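You operate a simulated robot arm through the tools that you are given. There is no shell and no other tool. Be economical: measure what you need, move in short steps, check, and stop when the job is done.

You run a simulated robot arm. Do the job below in one go: nothing can be reset, and whatever is moved stays where it is left.

JOB
Pull the mill drawer open.

Only the result counts: the job must be done as asked and must still hold three seconds after the hand-in. Knocking over, shifting, dropping, spilling or breaking anything else fails it.

ROBOT AND FRAMES
A 7-joint arm with a two-finger parallel gripper, fixed in place. Base frame: the origin is at the foot of the arm, x ahead of it, y to its left, z up; the work surface is at about z = 0. Readings come in m, rad, newtons and seconds.
With the tool pointing down near the work surface it reaches from about 0.24 to 0.62 m from the base axis. Its first joint turns from -1.152 to 1.152 rad. Payload 2.6 kg.
The tool frame sits at the grasp point between the pads (the TCP): z along the fingers, y along the line on which they close. The tips reach 0.03 m beyond it. The gripper opens to 0.094 m. The fingers are 0.028 m wide and 0.01 m thick; the gripper's body (0.05 by 0.096 m) begins 0.055 m behind the TCP.
Orientation is told as [roll, pitch, yaw] about the base's x, y, z axes, in that order, counted from this pose: with the fingers straight down and closing along the base's y, the tool's x points along the base's -x, its y along +y and its z along -z.

CONTROLS
- The arm moves only by the tool servo_tool. Its argument "steps" is a list of rows, each an object of numbers (a shift or turn left out is 0, a gripper value left out holds the last): "dx", "dy", "dz": the shift along the tool's x, y, z in units of 200 mm (1.0 is 200 mm); "rx", "ry", "rz": the turn, a rotation vector about the tool's x, y, z in units of 45 degrees (1.0 is 45 degrees); "claw": the gripper command, from -1 (shut) to 1 (fully open), values between in proportion. In form: [{"dx": .., "dy": .., "dz": .., "rx": .., "ry": .., "rz": .., "claw": ..}, ...]. A call has 1 to 12 rows; each row is the pose to reach, as a shift and turn from the pose commanded when the call began, along the tool's axes at that moment. A call with a number of a shift or a turn outside -1 to 1 is refused whole. Each row takes 0.2 s and may step no farther than 0.05 m and 0.15 rad from the row before; otherwise, or with a gripper value out of range, the whole call is refused. Where a pose cannot be reached the arm comes as near as it can. A force on the tool above 40 N (or 10 N above the force at the start of the call, whichever is more), or a blocked arm, ends the call early, and 0.2 s more pass. Each finger travels about 0.072 m/s and halts on what it meets, pressing with about 27 N; the grip force reading is that of the motor and also rises with nothing between the fingers. The clock runs only during rows and for 0.2 s after the last one: add rows that repeat a pose to give the fingers time. The reply holds the time, the measured pose of the TCP, the force on the tool along the base axes, the opening and the grip force, in the units named above and with some noise, and new pictures: "views" is both (left out), scene, wrist or none.
- Cameras (640 x 400 px; columns grow to the right, rows downward): "scene" is fixed at [0.0459, 0.4409, 0.5631]; the picture's right is [-0.66, -0.75, 0.00], its down [-0.42, 0.37, -0.83] and it looks along [0.62, -0.55, -0.56] (base axes); focal length 325 px, centre (320, 200). "wrist" rides on the gripper at [0.076, 0.014, -0.102] in the tool frame; the picture's right is [-0.18, 0.98, 0.00], its down [-0.75, -0.14, -0.64] and it looks along [-0.63, -0.12, 0.77] (tool axes); focal length 243 px, centre (320, 200). There is no depth. A picture from a camera that has moved, and an enlarged one, comes with that camera's place and axes in the base frame and with its lens.
- close_up(camera, box): a new picture of the part [left, top, right, bottom] of that camera's present view, enlarged. No time passes.
- hand_in(): hands the job in; it is judged then, once.

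Go step by step. Nothing tells you positions but the pictures and the camera data: compare them with the known pose of the tool, close in by small moves and look again before you grip or let go. The budget is 90 turns and 170 pictures, counting those below and the enlarged ones. Unless the task says otherwise, let go and move clear before handing in, and close with one line.

The tools are called after ">>>" by a JSON object that holds its "api" and its "payload". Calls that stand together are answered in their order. servo_tool: Moves the arm, as the interface text tells. Its arguments: {"type":"object","properties":{"steps":{"type":"array"},"views":{"type":"string","enum":["both","scene","wrist","none"]}},"required":["steps"]} The other tools are called the same way: close_up (camera, box) takes an enlarged picture of a part of a camera's view; hand_in () hands the job in.

At the start:

```text
time_s: 0.0
ee_pos: [0.3571, 0.1376, 0.2324]
ee_rot: [0.001, 0.0, 0.0]
contact_force: [-0.1, -0.7, 0.1]
opening: 0.0939
finger_force: 0.0
```

scene: 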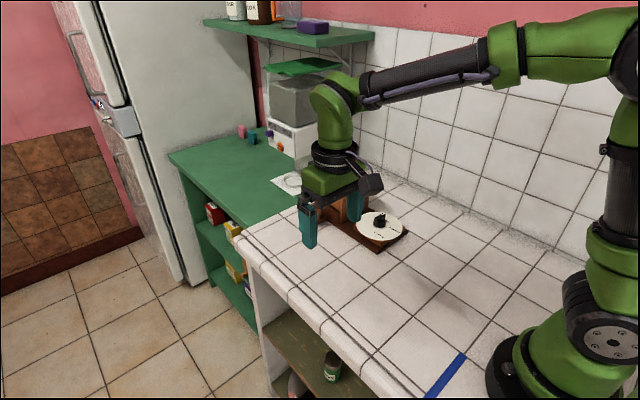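
wrist: 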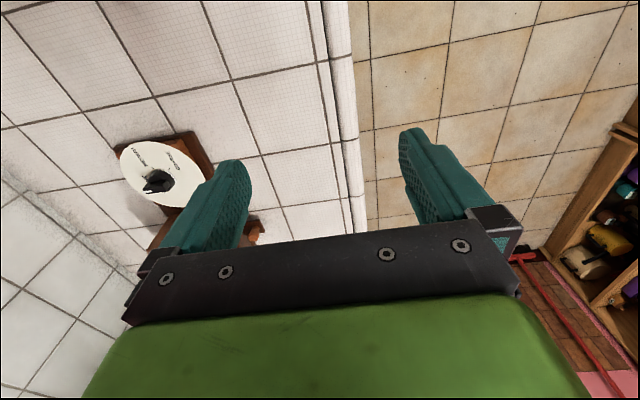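

I see a wooden board with a dial/plate and a wooden block partly hidden behind the gripper, probably the mill. I'll enlarge both views.

>>> {"api": "close_up", "payload": {"camera": "scene", "box": [270, 150, 430, 250]}}

>>> {"api": "close_up", "payload": {"camera": "wrist", "box": [90, 110, 290, 260]}}

```text
4.00 times, centred on (350, 200) of scene
camera zoom: at [0.0459, 0.4409, 0.5631], right [-0.66, -0.75, 0.0], down [-0.42, 0.37, -0.83], along [0.62, -0.55, -0.56], focal length 1300 px, centre (200, 200)
```

zoom: 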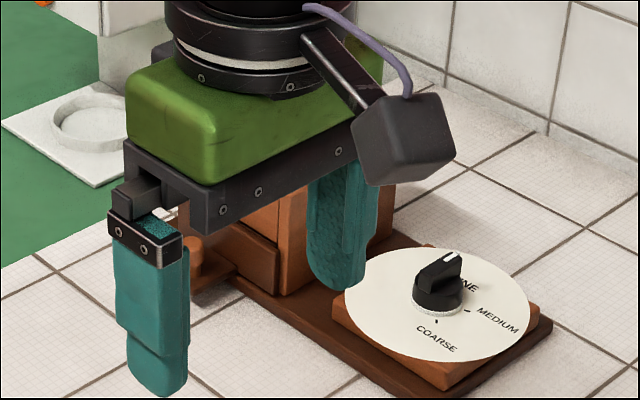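

```text
2.67 times, centred on (190, 185) of wrist
camera zoom: at [0.2816, 0.1508, 0.3335], right [0.18, 0.98, 0.0], down [0.75, -0.14, 0.64], along [0.63, -0.12, -0.77], focal length 647 px, centre (667, 240)
```

zoom: 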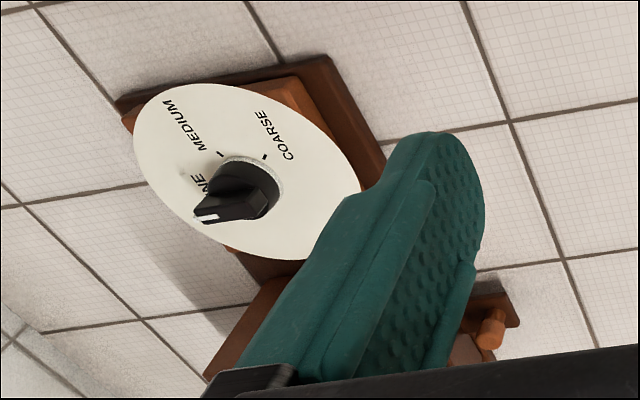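

The mill stands ahead and to the right of the gripper, and an orange drawer knob shows on its +y side. I'll lift and back away to see it properly.

>>> {"api": "servo_tool", "payload": {"steps": [{"dz": -0.2}, {"dz": -0.4}, {"dz": -0.5, "dx": 0.15}, {"dz": -0.5, "dx": 0.35}]}}

```text
time_s: 1.0
ee_pos: [0.2874, 0.134, 0.3323]
ee_rot: [-0.002, 0.0, 0.001]
contact_force: [0.1, -0.4, -0.7]
opening: 0.0936
finger_force: 0.0
camera wrist: at [0.2116, 0.1493, 0.4332], right [0.18, 0.98, 0.0], down [0.75, -0.14, 0.64], along [0.63, -0.12, -0.77], focal length 243 px, centre (320, 200)
```

scene: 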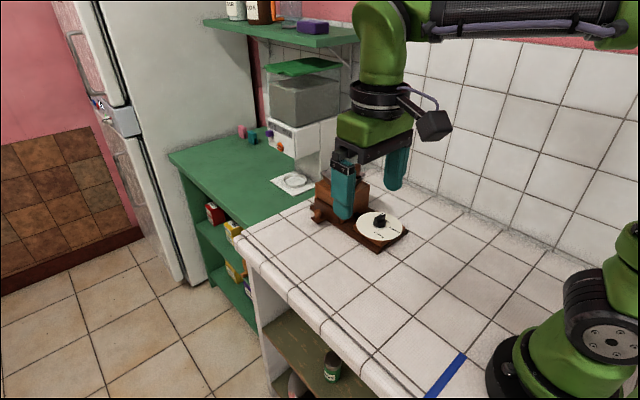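
wrist: 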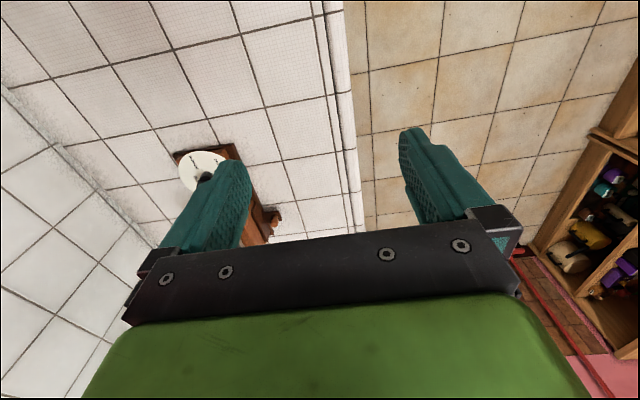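

The gripper still hides part of the mill from the scene camera. I'll shift right, keeping the height.

>>> {"api": "servo_tool", "payload": {"steps": [{"dy": -0.2}, {"dy": -0.4}, {"dy": -0.6}, {"dy": -0.8}]}}

>>> {"api": "close_up", "payload": {"camera": "scene", "box": [290, 150, 418, 260]}}

```text
time_s: 2.0
ee_pos: [0.287, -0.0256, 0.3318]
ee_rot: [-0.001, 0.0, -0.001]
contact_force: [0.6, 0.7, 0.3]
opening: 0.0938
finger_force: 0.1
camera wrist: at [0.211, -0.0109, 0.4325], right [0.18, 0.98, 0.0], down [0.75, -0.14, 0.64], along [0.63, -0.12, -0.77], focal length 243 px, centre (320, 200)
```

scene: 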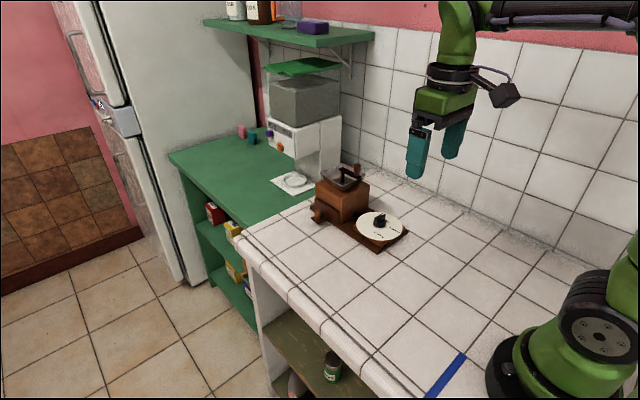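
wrist: 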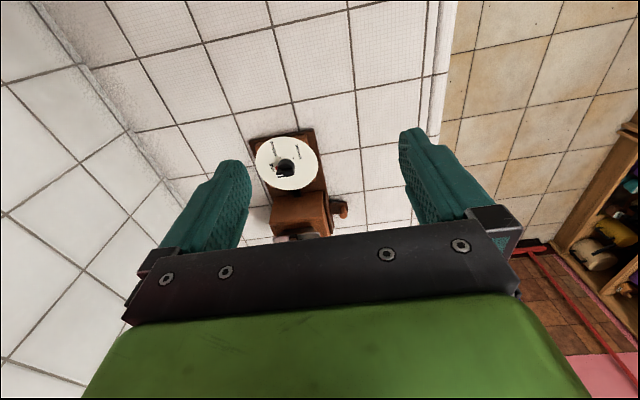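

```text
3.64 times, centred on (354, 205) of scene
camera zoom: at [0.0459, 0.4409, 0.5631], right [-0.66, -0.75, 0.0], down [-0.42, 0.37, -0.83], along [0.62, -0.55, -0.56], focal length 1181 px, centre (196, 182)
```

zoom: 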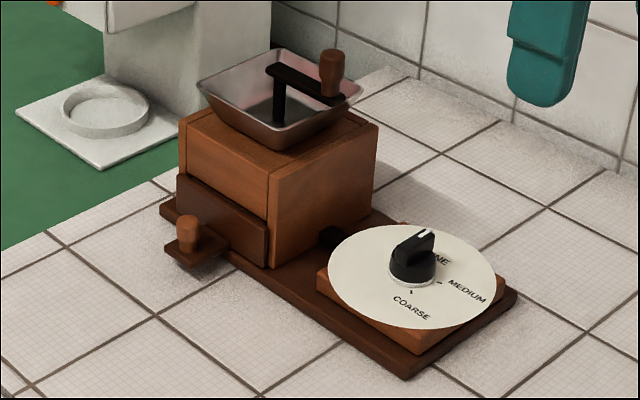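

The mill's drawer faces +y and its pull is an upright peg on a small tongue, at about (0.575, -0.028, 0.035). I'll yaw the tool so the fingers close along x with the camera on the +y side, and move left at this height.

>>> {"api": "servo_tool", "payload": {"steps": [{"rz": 0.17, "dy": 0.08}, {"rz": 0.34, "dy": 0.16}, {"rz": 0.51, "dy": 0.24}, {"rz": 0.68, "dy": 0.32}, {"rz": 0.85, "dy": 0.4}, {"rz": 1.0, "dy": 0.45}], "views": "none"}}

>>> {"api": "servo_tool", "payload": {"steps": [{"rz": 0.17}, {"rz": 0.34}, {"rz": 0.51}, {"rz": 0.68}, {"rz": 0.85}, {"rz": 1.0}]}}

```text
time_s: 3.4
ee_pos: [0.2882, 0.0677, 0.3317]
ee_rot: [0.0, -0.001, -0.788]
contact_force: [1.2, -0.5, 0.0]
opening: 0.0941
finger_force: 0.0
```

```text
time_s: 4.8
ee_pos: [0.2868, 0.0654, 0.332]
ee_rot: [0.001, 0.001, -1.577]
contact_force: [0.0, 0.3, -0.2]
opening: 0.094
finger_force: 0.0
camera wrist: at [0.3019, 0.1425, 0.4334], right [0.98, -0.19, 0.0], down [-0.14, -0.75, 0.64], along [-0.12, -0.63, -0.77], focal length 243 px, centre (320, 200)
```

scene: 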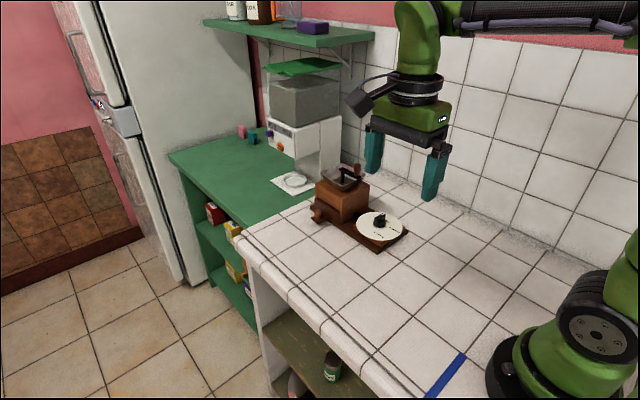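
wrist: 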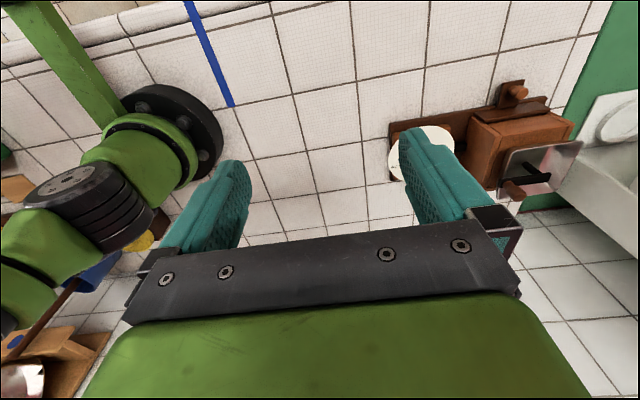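

Orientation is as wanted: tool x is base +y and tool y is base +x. Next I move out over x, staying left of the mill, and lower.

>>> {"api": "servo_tool", "payload": {"steps": [{"dy": 0.2, "dz": 0.08, "dx": 0.05}, {"dy": 0.4, "dz": 0.16, "dx": 0.1}, {"dy": 0.6, "dz": 0.24, "dx": 0.15}, {"dy": 0.8, "dz": 0.32, "dx": 0.15}, {"dy": 1.0, "dz": 0.4, "dx": 0.15}], "views": "none"}}

>>> {"api": "servo_tool", "payload": {"steps": [{"dy": 0.2, "dz": 0.1}, {"dy": 0.4, "dz": 0.2}, {"dy": 0.4, "dz": 0.4}]}}

```text
time_s: 6.0
ee_pos: [0.4836, 0.094, 0.2537]
ee_rot: [0.001, -0.001, -1.57]
contact_force: [-0.2, -0.4, -0.7]
opening: 0.0939
finger_force: 0.1
```

```text
time_s: 6.8
ee_pos: [0.5666, 0.0968, 0.1711]
ee_rot: [0.0, -0.002, -1.573]
contact_force: [-0.1, 0.2, -0.1]
opening: 0.0939
finger_force: 0.1
camera wrist: at [0.5818, 0.1718, 0.2724], right [0.98, -0.18, 0.0], down [-0.14, -0.75, 0.64], along [-0.12, -0.63, -0.77], focal length 243 px, centre (320, 200)
```

scene: 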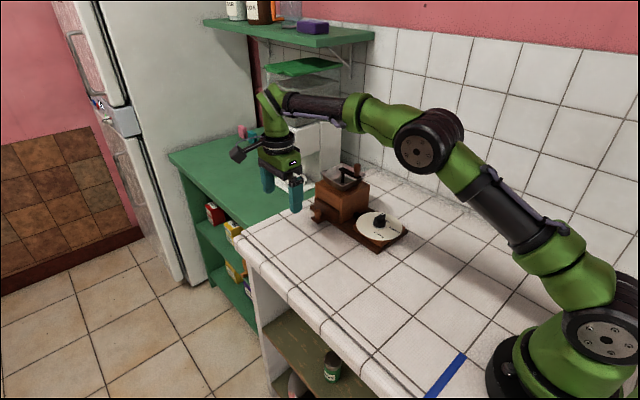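
wrist: 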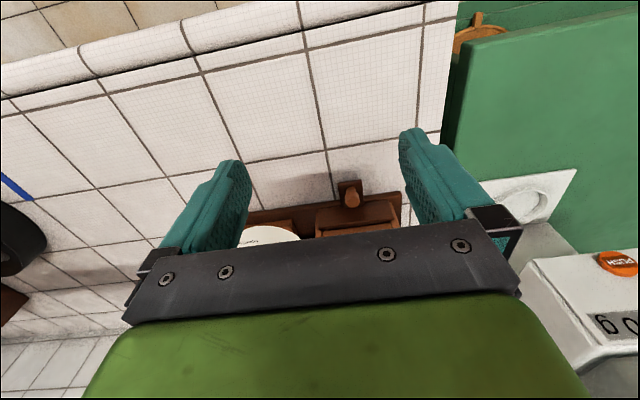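

>>> {"api": "close_up", "payload": {"camera": "wrist", "box": [280, 160, 440, 250]}}

>>> {"api": "close_up", "payload": {"camera": "scene", "box": [290, 170, 370, 230]}}

```text
4.00 times, centred on (360, 205) of wrist
camera zoom: at [0.5818, 0.1718, 0.2724], right [0.98, -0.18, 0.0], down [-0.14, -0.75, 0.64], along [-0.12, -0.63, -0.77], focal length 970 px, centre (160, 180)
```

zoom: 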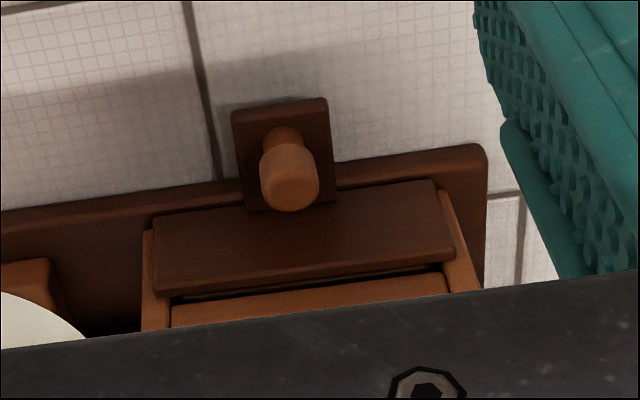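

```text
6.67 times, centred on (330, 200) of scene
camera zoom: at [0.0459, 0.4409, 0.5631], right [-0.66, -0.75, 0.0], down [-0.42, 0.37, -0.83], along [0.62, -0.55, -0.56], focal length 2166 px, centre (253, 200)
```

zoom: 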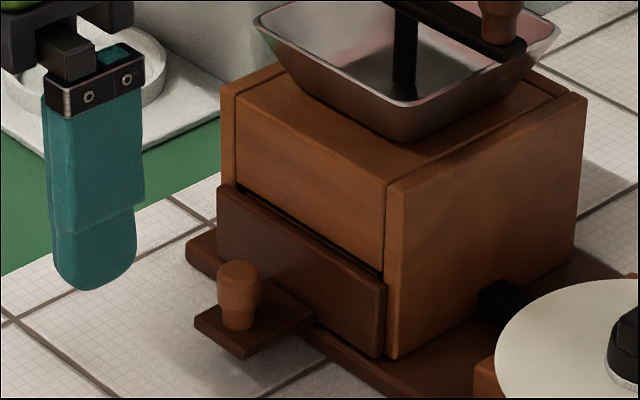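

The peg is centred at about (0.585, -0.027), with its top near z=0.046 and the tongue at 0.018. The drawer face is at y≈-0.057. I'll lower in front of the peg with a partly closed gripper, then check.

>>> {"api": "servo_tool", "payload": {"steps": [{"dy": 0.09, "dx": -0.1, "dz": 0.15, "claw": 0.1}, {"dy": 0.09, "dx": -0.2, "dz": 0.35, "claw": 0.1}, {"dy": 0.09, "dx": -0.3, "dz": 0.5, "claw": 0.1}, {"dy": 0.09, "dx": -0.3, "dz": 0.59, "claw": 0.1}, {"dy": 0.09, "dx": -0.3, "dz": 0.59, "claw": 0.1}]}}

>>> {"api": "close_up", "payload": {"camera": "wrist", "box": [220, 120, 420, 245]}}

>>> {"api": "close_up", "payload": {"camera": "scene", "box": [270, 160, 366, 232]}}

```text
time_s: 8.0
ee_pos: [0.5849, 0.0366, 0.0548]
ee_rot: [0.003, -0.002, -1.569]
contact_force: [0.4, 0.1, 0.3]
opening: 0.0516
finger_force: 0.1
camera wrist: at [0.6, 0.1128, 0.156], right [0.98, -0.18, 0.0], down [-0.14, -0.75, 0.64], along [-0.12, -0.63, -0.77], focal length 243 px, centre (320, 200)
```

scene: 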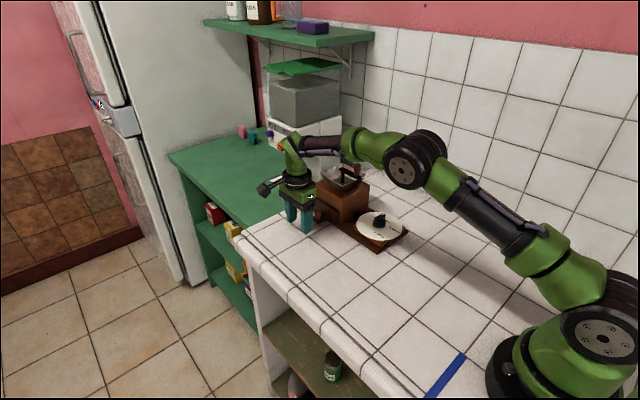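
wrist: 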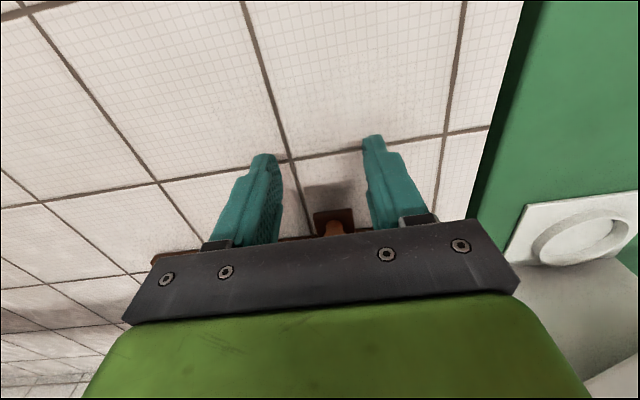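

```text
3.20 times, centred on (320, 182) of wrist
camera zoom: at [0.6, 0.1128, 0.156], right [0.98, -0.18, 0.0], down [-0.14, -0.75, 0.64], along [-0.12, -0.63, -0.77], focal length 776 px, centre (320, 256)
```

zoom: 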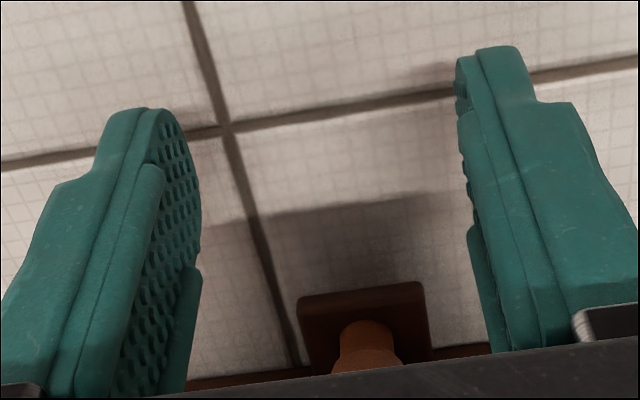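

```text
5.56 times, centred on (318, 196) of scene
camera zoom: at [0.0459, 0.4409, 0.5631], right [-0.66, -0.75, 0.0], down [-0.42, 0.37, -0.83], along [0.62, -0.55, -0.56], focal length 1805 px, centre (331, 222)
```

zoom: 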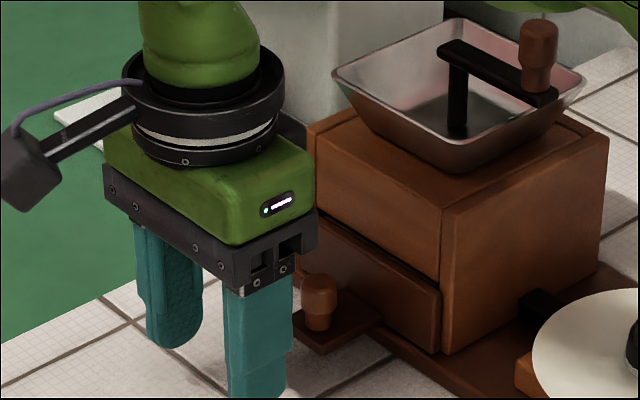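

The fingers straddle the peg's line well. To keep the wrist ring clear of the hopper I'll tilt the tool 12° (top away from the mill) while sliding in.

>>> {"api": "servo_tool", "payload": {"steps": [{"ry": -0.14}, {"ry": -0.27}, {"ry": -0.27, "dx": -0.1}, {"ry": -0.27, "dx": -0.2}, {"ry": -0.27, "dx": -0.29}]}}

>>> {"api": "close_up", "payload": {"camera": "wrist", "box": [220, 120, 420, 245]}}

>>> {"api": "close_up", "payload": {"camera": "scene", "box": [270, 160, 366, 232]}}

```text
time_s: 9.2
ee_pos: [0.5842, -0.0206, 0.055]
ee_rot: [-0.002, -0.213, -1.571]
contact_force: [-0.3, -0.1, 0.1]
opening: 0.0518
finger_force: 0.0
camera wrist: at [0.5997, 0.0749, 0.1377], right [0.98, -0.18, 0.04], down [-0.14, -0.6, 0.79], along [-0.12, -0.78, -0.62], focal length 243 px, centre (320, 200)
```

scene: 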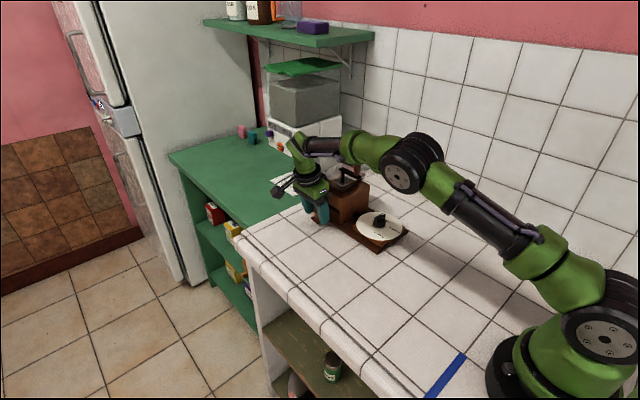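
wrist: 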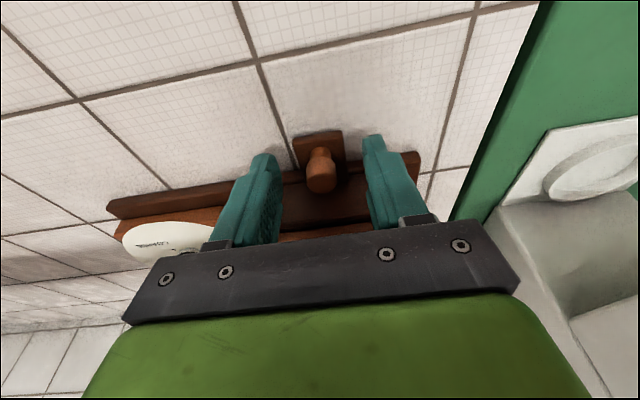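

```text
3.20 times, centred on (320, 182) of wrist
camera zoom: at [0.5997, 0.0749, 0.1377], right [0.98, -0.18, 0.04], down [-0.14, -0.6, 0.79], along [-0.12, -0.78, -0.62], focal length 776 px, centre (320, 256)
```

zoom: 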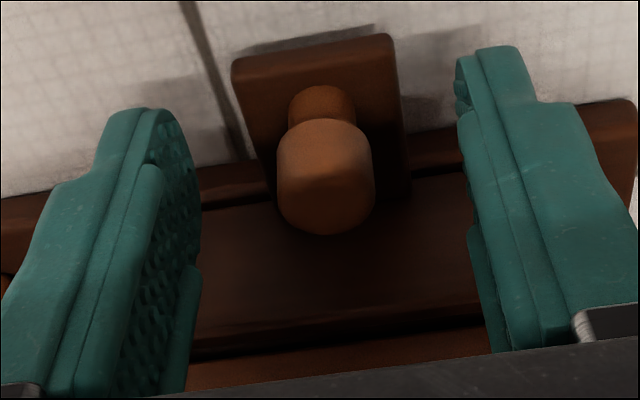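

```text
5.56 times, centred on (318, 196) of scene
camera zoom: at [0.0459, 0.4409, 0.5631], right [-0.66, -0.75, 0.0], down [-0.42, 0.37, -0.83], along [0.62, -0.55, -0.56], focal length 1805 px, centre (331, 222)
```

zoom: 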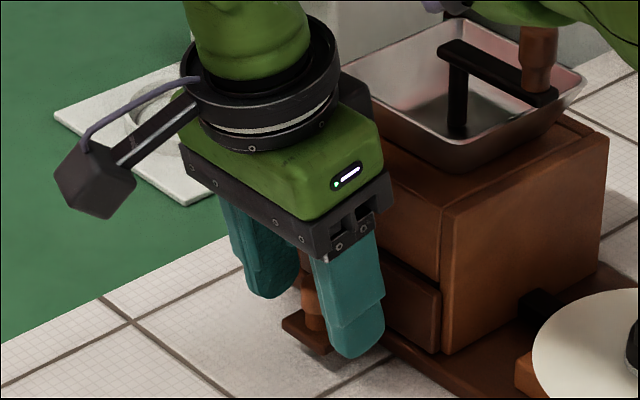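

The peg sits between the fingers. I'll close on it.

>>> {"api": "servo_tool", "payload": {"steps": [{"claw": -1}, {"claw": -1}, {"claw": -1}, {"claw": -1}]}}

>>> {"api": "close_up", "payload": {"camera": "wrist", "box": [220, 120, 420, 245]}}

```text
time_s: 10.2
ee_pos: [0.5843, -0.0214, 0.0543]
ee_rot: [0.001, -0.213, -1.572]
contact_force: [6.9, 0.4, -2.8]
opening: 0.0169
finger_force: 44.8
camera wrist: at [0.5998, 0.0753, 0.1378], right [0.98, -0.18, 0.04], down [-0.14, -0.6, 0.79], along [-0.12, -0.78, -0.62], focal length 243 px, centre (320, 200)
```

scene: 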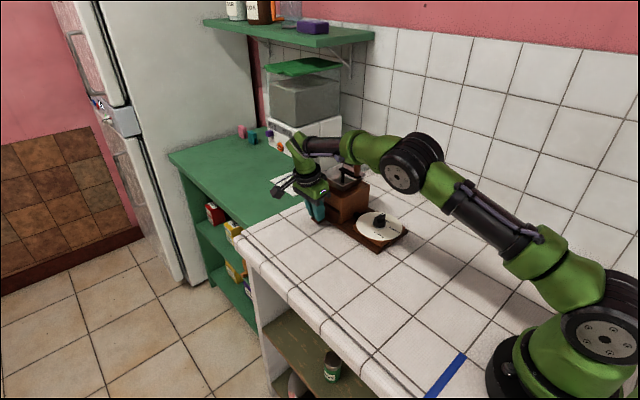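
wrist: 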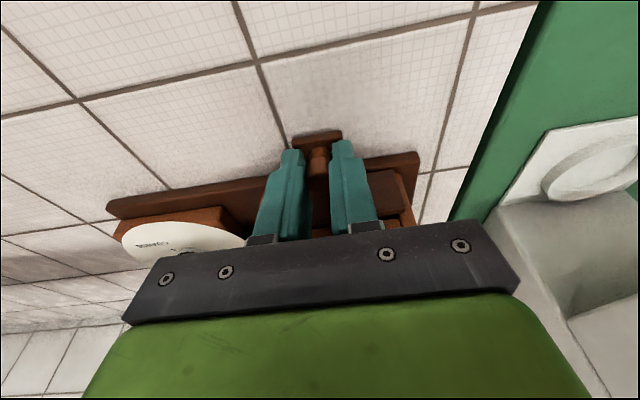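

```text
3.20 times, centred on (320, 182) of wrist
camera zoom: at [0.5998, 0.0753, 0.1378], right [0.98, -0.18, 0.04], down [-0.14, -0.6, 0.79], along [-0.12, -0.78, -0.62], focal length 776 px, centre (320, 256)
```

zoom: 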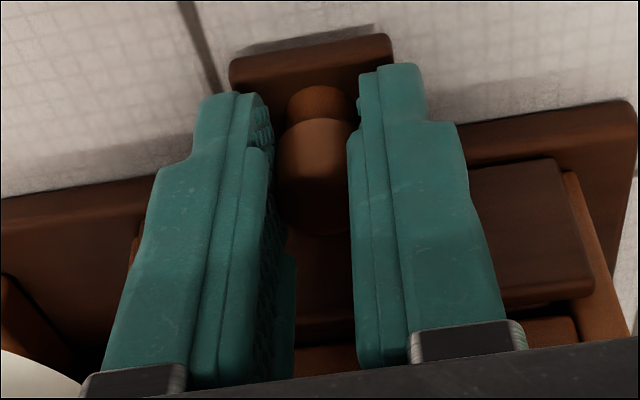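

The grip is firm on the peg (17 mm). I'll pull 3 cm along base +y, compensating for the tilt, and check.

>>> {"api": "servo_tool", "payload": {"steps": [{"dx": 0.037, "dz": -0.008}, {"dx": 0.073, "dz": -0.016}, {"dx": 0.11, "dz": -0.024}, {"dx": 0.147, "dz": -0.032}]}}

>>> {"api": "close_up", "payload": {"camera": "wrist", "box": [220, 120, 420, 245]}}

>>> {"api": "close_up", "payload": {"camera": "scene", "box": [280, 160, 420, 260]}}

```text
time_s: 11.2
ee_pos: [0.5855, 0.0083, 0.0545]
ee_rot: [0.001, -0.211, -1.571]
contact_force: [8.0, -0.5, -0.8]
opening: 0.0171
finger_force: 44.8
camera wrist: at [0.5999, 0.1049, 0.1378], right [0.98, -0.18, 0.04], down [-0.14, -0.6, 0.79], along [-0.12, -0.78, -0.62], focal length 243 px, centre (320, 200)
```

scene: 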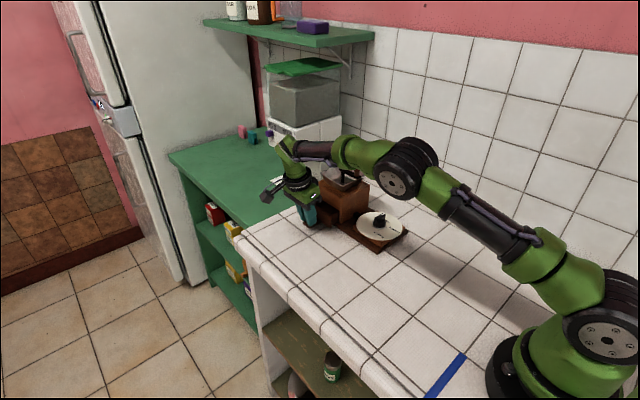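
wrist: 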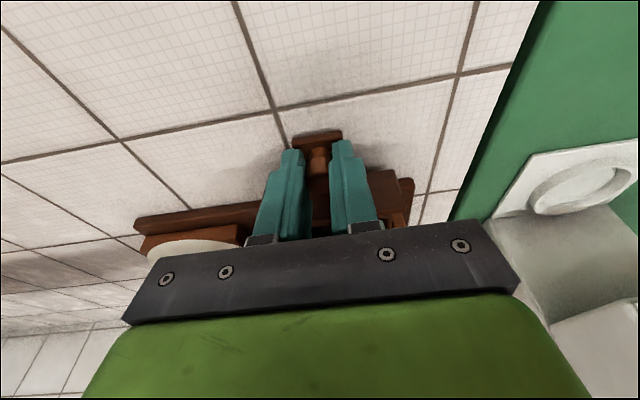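

```text
3.20 times, centred on (320, 182) of wrist
camera zoom: at [0.5999, 0.1049, 0.1378], right [0.98, -0.18, 0.04], down [-0.14, -0.6, 0.79], along [-0.12, -0.78, -0.62], focal length 776 px, centre (320, 256)
```

zoom: 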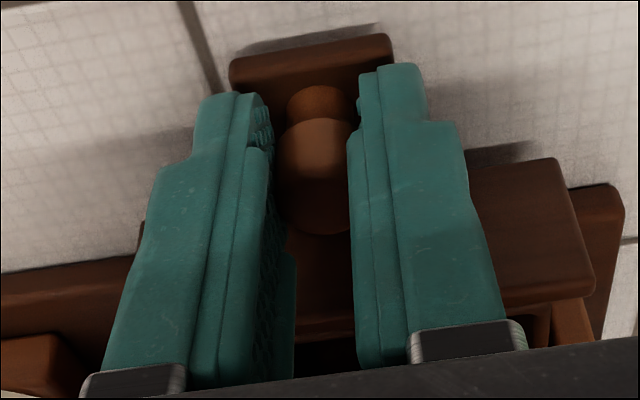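

```text
4.00 times, centred on (350, 210) of scene
camera zoom: at [0.0459, 0.4409, 0.5631], right [-0.66, -0.75, 0.0], down [-0.42, 0.37, -0.83], along [0.62, -0.55, -0.56], focal length 1300 px, centre (200, 160)
```

zoom: 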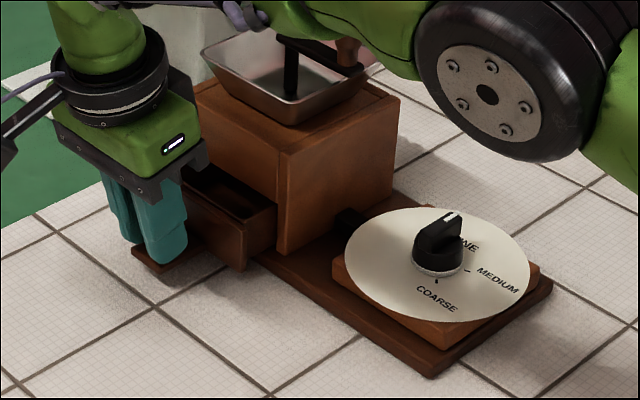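

The drawer is sliding out, the mill itself is staying put and pulling force is low. I'll continue 2 cm.

>>> {"api": "servo_tool", "payload": {"steps": [{"dx": 0.025, "dz": -0.0054}, {"dx": 0.049, "dz": -0.0108}, {"dx": 0.073, "dz": -0.016}, {"dx": 0.098, "dz": -0.0215}], "views": "none"}}

>>> {"api": "close_up", "payload": {"camera": "scene", "box": [280, 160, 420, 260]}}

```text
time_s: 12.2
ee_pos: [0.5846, 0.0289, 0.0551]
ee_rot: [0.0, -0.214, -1.574]
contact_force: [-8.6, -0.3, 8.9]
opening: 0.0169
finger_force: 45.0
```

```text
4.00 times, centred on (350, 210) of scene
camera zoom: at [0.0458, 0.4409, 0.5632], right [-0.66, -0.75, 0.0], down [-0.42, 0.37, -0.83], along [0.62, -0.55, -0.56], focal length 1300 px, centre (200, 160)
```

zoom: 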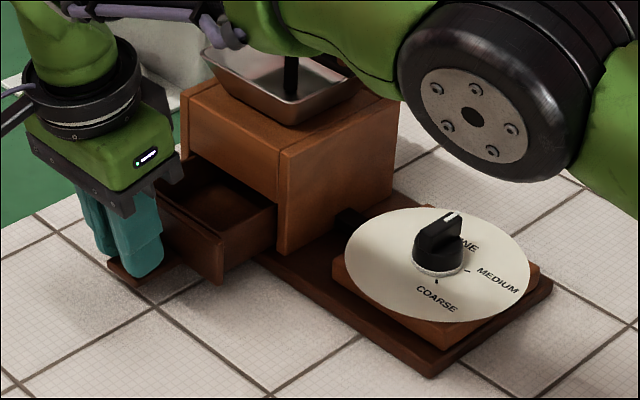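

It is open about 5 cm with the mill unmoved. I'll go on in small pulls, watching the force.

>>> {"api": "servo_tool", "payload": {"steps": [{"dx": 0.025, "dz": -0.0054}, {"dx": 0.049, "dz": -0.0108}], "views": "none"}}

>>> {"api": "close_up", "payload": {"camera": "scene", "box": [280, 160, 420, 260]}}

```text
time_s: 12.8
ee_pos: [0.585, 0.0386, 0.0554]
ee_rot: [0.0, -0.212, -1.572]
contact_force: [-1.5, -1.0, 7.7]
opening: 0.0168
finger_force: 45.4
```

```text
4.00 times, centred on (350, 210) of scene
camera zoom: at [0.0458, 0.4409, 0.5632], right [-0.66, -0.75, 0.0], down [-0.42, 0.37, -0.83], along [0.62, -0.55, -0.56], focal length 1300 px, centre (200, 160)
```

zoom: 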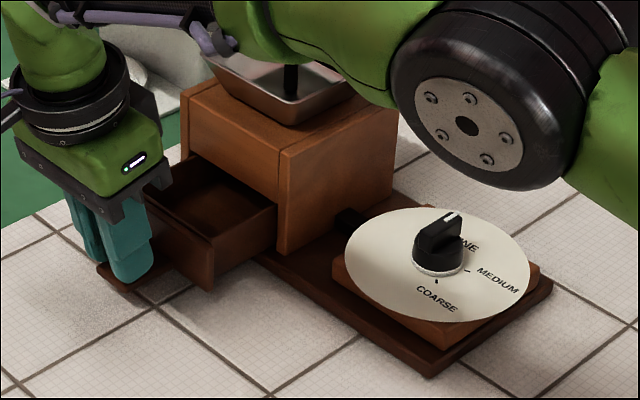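

Open about 6 cm and still free. I'll take another 1 cm.

>>> {"api": "servo_tool", "payload": {"steps": [{"dx": 0.025, "dz": -0.0054}, {"dx": 0.049, "dz": -0.0108}], "views": "wrist"}}

>>> {"api": "close_up", "payload": {"camera": "scene", "box": [280, 160, 420, 260]}}

```text
time_s: 13.4
ee_pos: [0.5852, 0.0478, 0.0537]
ee_rot: [0.002, -0.213, -1.571]
contact_force: [6.8, -0.6, 2.6]
opening: 0.0172
finger_force: 44.9
camera wrist: at [0.5996, 0.1443, 0.1378], right [0.98, -0.18, 0.04], down [-0.14, -0.6, 0.79], along [-0.12, -0.78, -0.62], focal length 243 px, centre (320, 200)
```

wrist: 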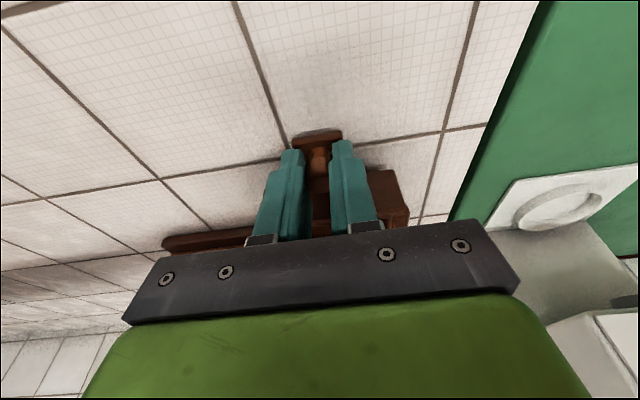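

```text
4.00 times, centred on (350, 210) of scene
camera zoom: at [0.0459, 0.4409, 0.5632], right [-0.66, -0.75, 0.0], down [-0.42, 0.37, -0.83], along [0.62, -0.55, -0.56], focal length 1300 px, centre (200, 160)
```

zoom: 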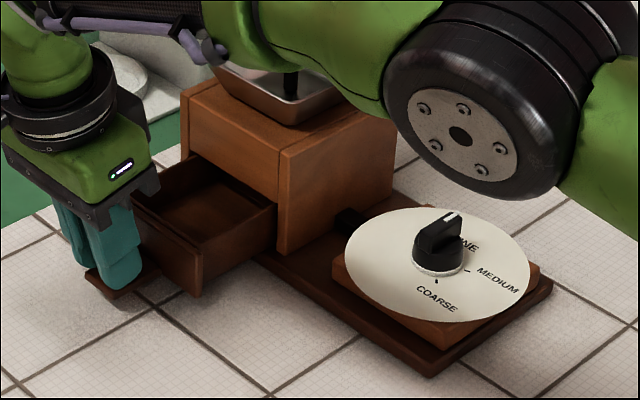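

About 7 cm is out, from a body about 11 cm deep, and I have not met a stop yet. I'll try one more centimetre, gently.

>>> {"api": "servo_tool", "payload": {"steps": [{"dx": 0.0125, "dz": -0.0027}, {"dx": 0.025, "dz": -0.0054}, {"dx": 0.037, "dz": -0.008}, {"dx": 0.049, "dz": -0.0108}], "views": "none"}}

>>> {"api": "close_up", "payload": {"camera": "scene", "box": [280, 160, 420, 260]}}

```text
time_s: 14.4
ee_pos: [0.5847, 0.0586, 0.055]
ee_rot: [0.001, -0.212, -1.573]
contact_force: [-4.7, -0.5, 8.1]
opening: 0.0169
finger_force: 45.0
```

```text
4.00 times, centred on (350, 210) of scene
camera zoom: at [0.0458, 0.4409, 0.5632], right [-0.66, -0.75, 0.0], down [-0.42, 0.37, -0.83], along [0.62, -0.55, -0.56], focal length 1300 px, centre (200, 160)
```

zoom: 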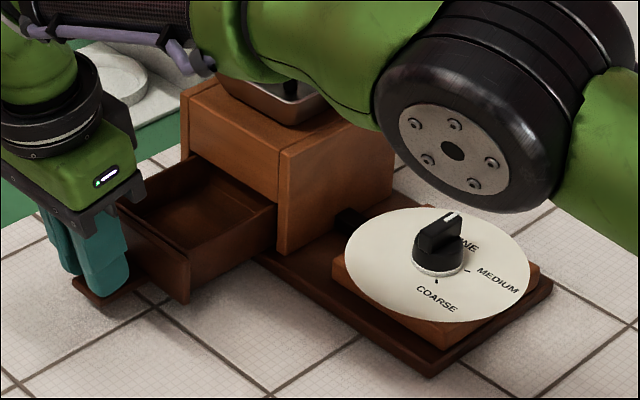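

About 8 cm is out, most of the drawer's length, and the mill and dial are unmoved. I'll release and back out along the fingers.

>>> {"api": "servo_tool", "payload": {"steps": [{"claw": -0.3}, {"claw": 0}, {"claw": 0}, {"claw": 0}]}}

>>> {"api": "close_up", "payload": {"camera": "wrist", "box": [220, 120, 420, 245]}}

```text
time_s: 15.4
ee_pos: [0.5848, 0.0591, 0.0539]
ee_rot: [-0.001, -0.213, -1.571]
contact_force: [-0.7, -0.4, -1.0]
opening: 0.0471
finger_force: 0.1
camera wrist: at [0.6001, 0.1548, 0.1375], right [0.98, -0.18, 0.04], down [-0.14, -0.6, 0.79], along [-0.12, -0.78, -0.62], focal length 243 px, centre (320, 200)
```

scene: 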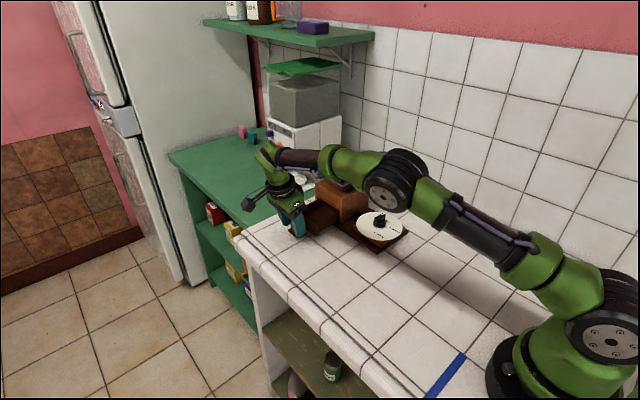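
wrist: 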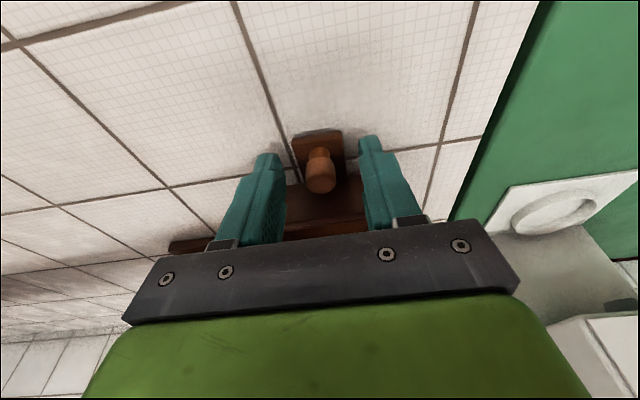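

```text
3.20 times, centred on (320, 182) of wrist
camera zoom: at [0.6001, 0.1548, 0.1375], right [0.98, -0.18, 0.04], down [-0.14, -0.6, 0.79], along [-0.12, -0.78, -0.62], focal length 776 px, centre (320, 256)
```

zoom: 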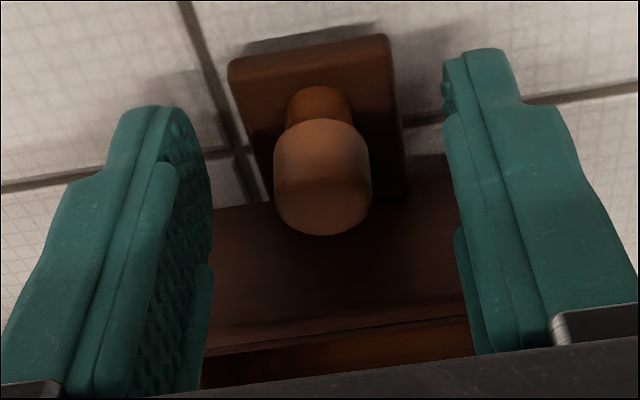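

The fingers are free and the peg stayed level in place. I'll withdraw upward and +y.

>>> {"api": "servo_tool", "payload": {"steps": [{"dz": -0.1}, {"dz": -0.25}, {"dz": -0.45, "dx": 0.1}, {"dz": -0.6, "dx": 0.25}, {"dz": -0.7, "dx": 0.4}]}}

>>> {"api": "close_up", "payload": {"camera": "scene", "box": [260, 150, 420, 260]}}

```text
time_s: 16.6
ee_pos: [0.5712, 0.1573, 0.165]
ee_rot: [0.001, -0.215, -1.569]
contact_force: [0.6, -0.3, -0.9]
opening: 0.0473
finger_force: 0.1
out of reach, approached as far as the arm can: row 4, 5
camera wrist: at [0.5865, 0.2533, 0.2484], right [0.98, -0.18, 0.04], down [-0.14, -0.6, 0.79], along [-0.12, -0.78, -0.62], focal length 243 px, centre (320, 200)
```

scene: 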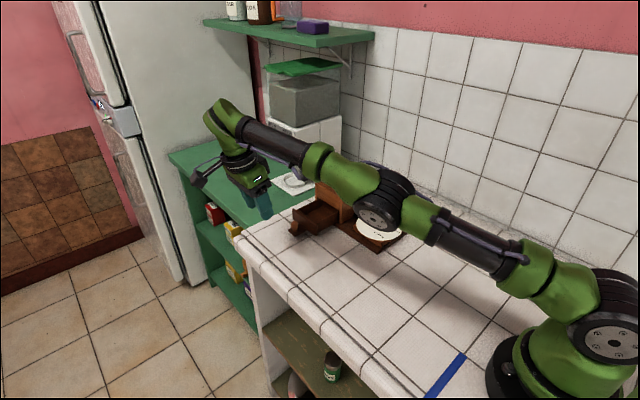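
wrist: 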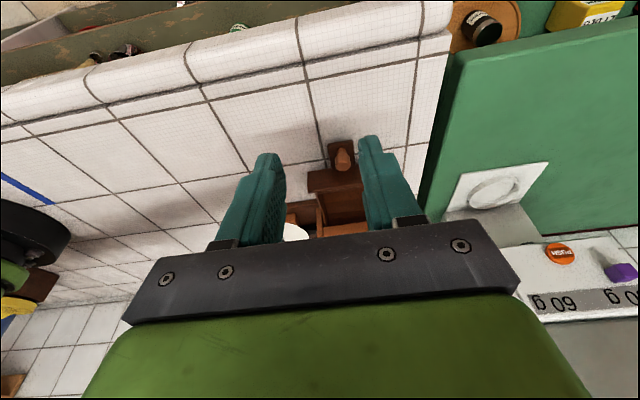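

```text
3.64 times, centred on (340, 205) of scene
camera zoom: at [0.0459, 0.4409, 0.5631], right [-0.66, -0.75, 0.0], down [-0.42, 0.37, -0.83], along [0.62, -0.55, -0.56], focal length 1181 px, centre (247, 182)
```

zoom: 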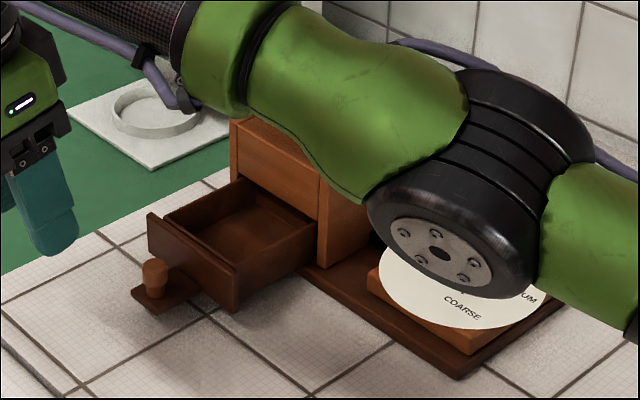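

The drawer stands open and level, but the elbow hides the dial and crank. I'll raise the arm and pull it back for a final check.

>>> {"api": "servo_tool", "payload": {"steps": [{"dz": -0.2}, {"dz": -0.4, "dy": -0.1}, {"dz": -0.6, "dy": -0.3}, {"dz": -0.7, "dy": -0.5}, {"dz": -0.8, "dy": -0.7}], "views": "scene"}}

>>> {"api": "close_up", "payload": {"camera": "scene", "box": [260, 150, 420, 260]}}

```text
refused: row 3 steps farther than a row can; nothing moved
```

```text
3.64 times, centred on (340, 205) of scene
camera zoom: at [0.0459, 0.4409, 0.5631], right [-0.66, -0.75, 0.0], down [-0.42, 0.37, -0.83], along [0.62, -0.55, -0.56], focal length 1181 px, centre (247, 182)
```

zoom: 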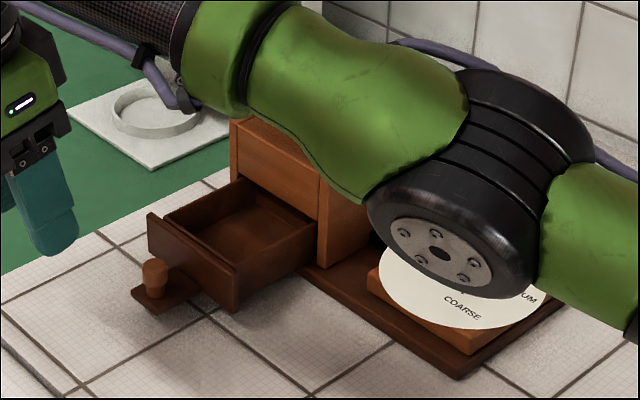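

That move was refused because one row's step was too long, so I'll repeat it with smaller steps, pulling back first since the arm is near its reach limit.

>>> {"api": "servo_tool", "payload": {"steps": [{"dz": -0.1, "dy": -0.15}, {"dz": -0.2, "dy": -0.3}, {"dz": -0.3, "dy": -0.45}, {"dz": -0.4, "dy": -0.6}, {"dz": -0.5, "dy": -0.75}, {"dz": -0.6, "dy": -0.9}], "views": "scene"}}

>>> {"api": "close_up", "payload": {"camera": "scene", "box": [260, 150, 420, 260]}}

```text
time_s: 18.0
ee_pos: [0.3911, 0.1812, 0.2821]
ee_rot: [0.0, -0.214, -1.571]
contact_force: [0.1, -0.9, 0.1]
opening: 0.0471
finger_force: 0.0
```

scene: 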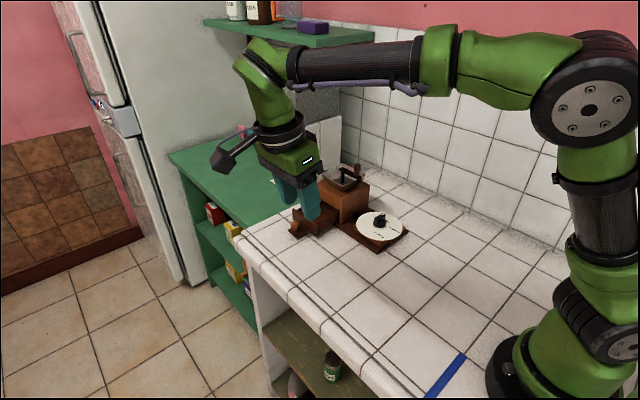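

```text
3.64 times, centred on (340, 205) of scene
camera zoom: at [0.0459, 0.4409, 0.5631], right [-0.66, -0.75, 0.0], down [-0.42, 0.37, -0.83], along [0.62, -0.55, -0.56], focal length 1181 px, centre (247, 182)
```

zoom: 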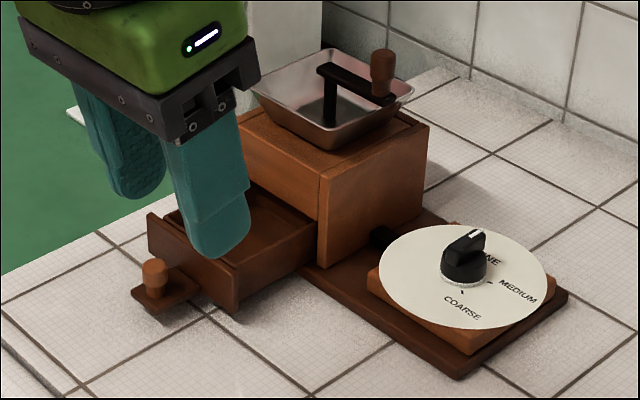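

The drawer is open and steady, the crank, dial and mill look as they did at the start, and the arm is clear. I'm handing in.

>>> {"api": "hand_in", "payload": {}}

```text
The job is handed in.
```

The mill drawer is pulled open by about 8 cm and released; I stopped short of any end stop, nothing else looked moved in the last picture, and the job is handed in.
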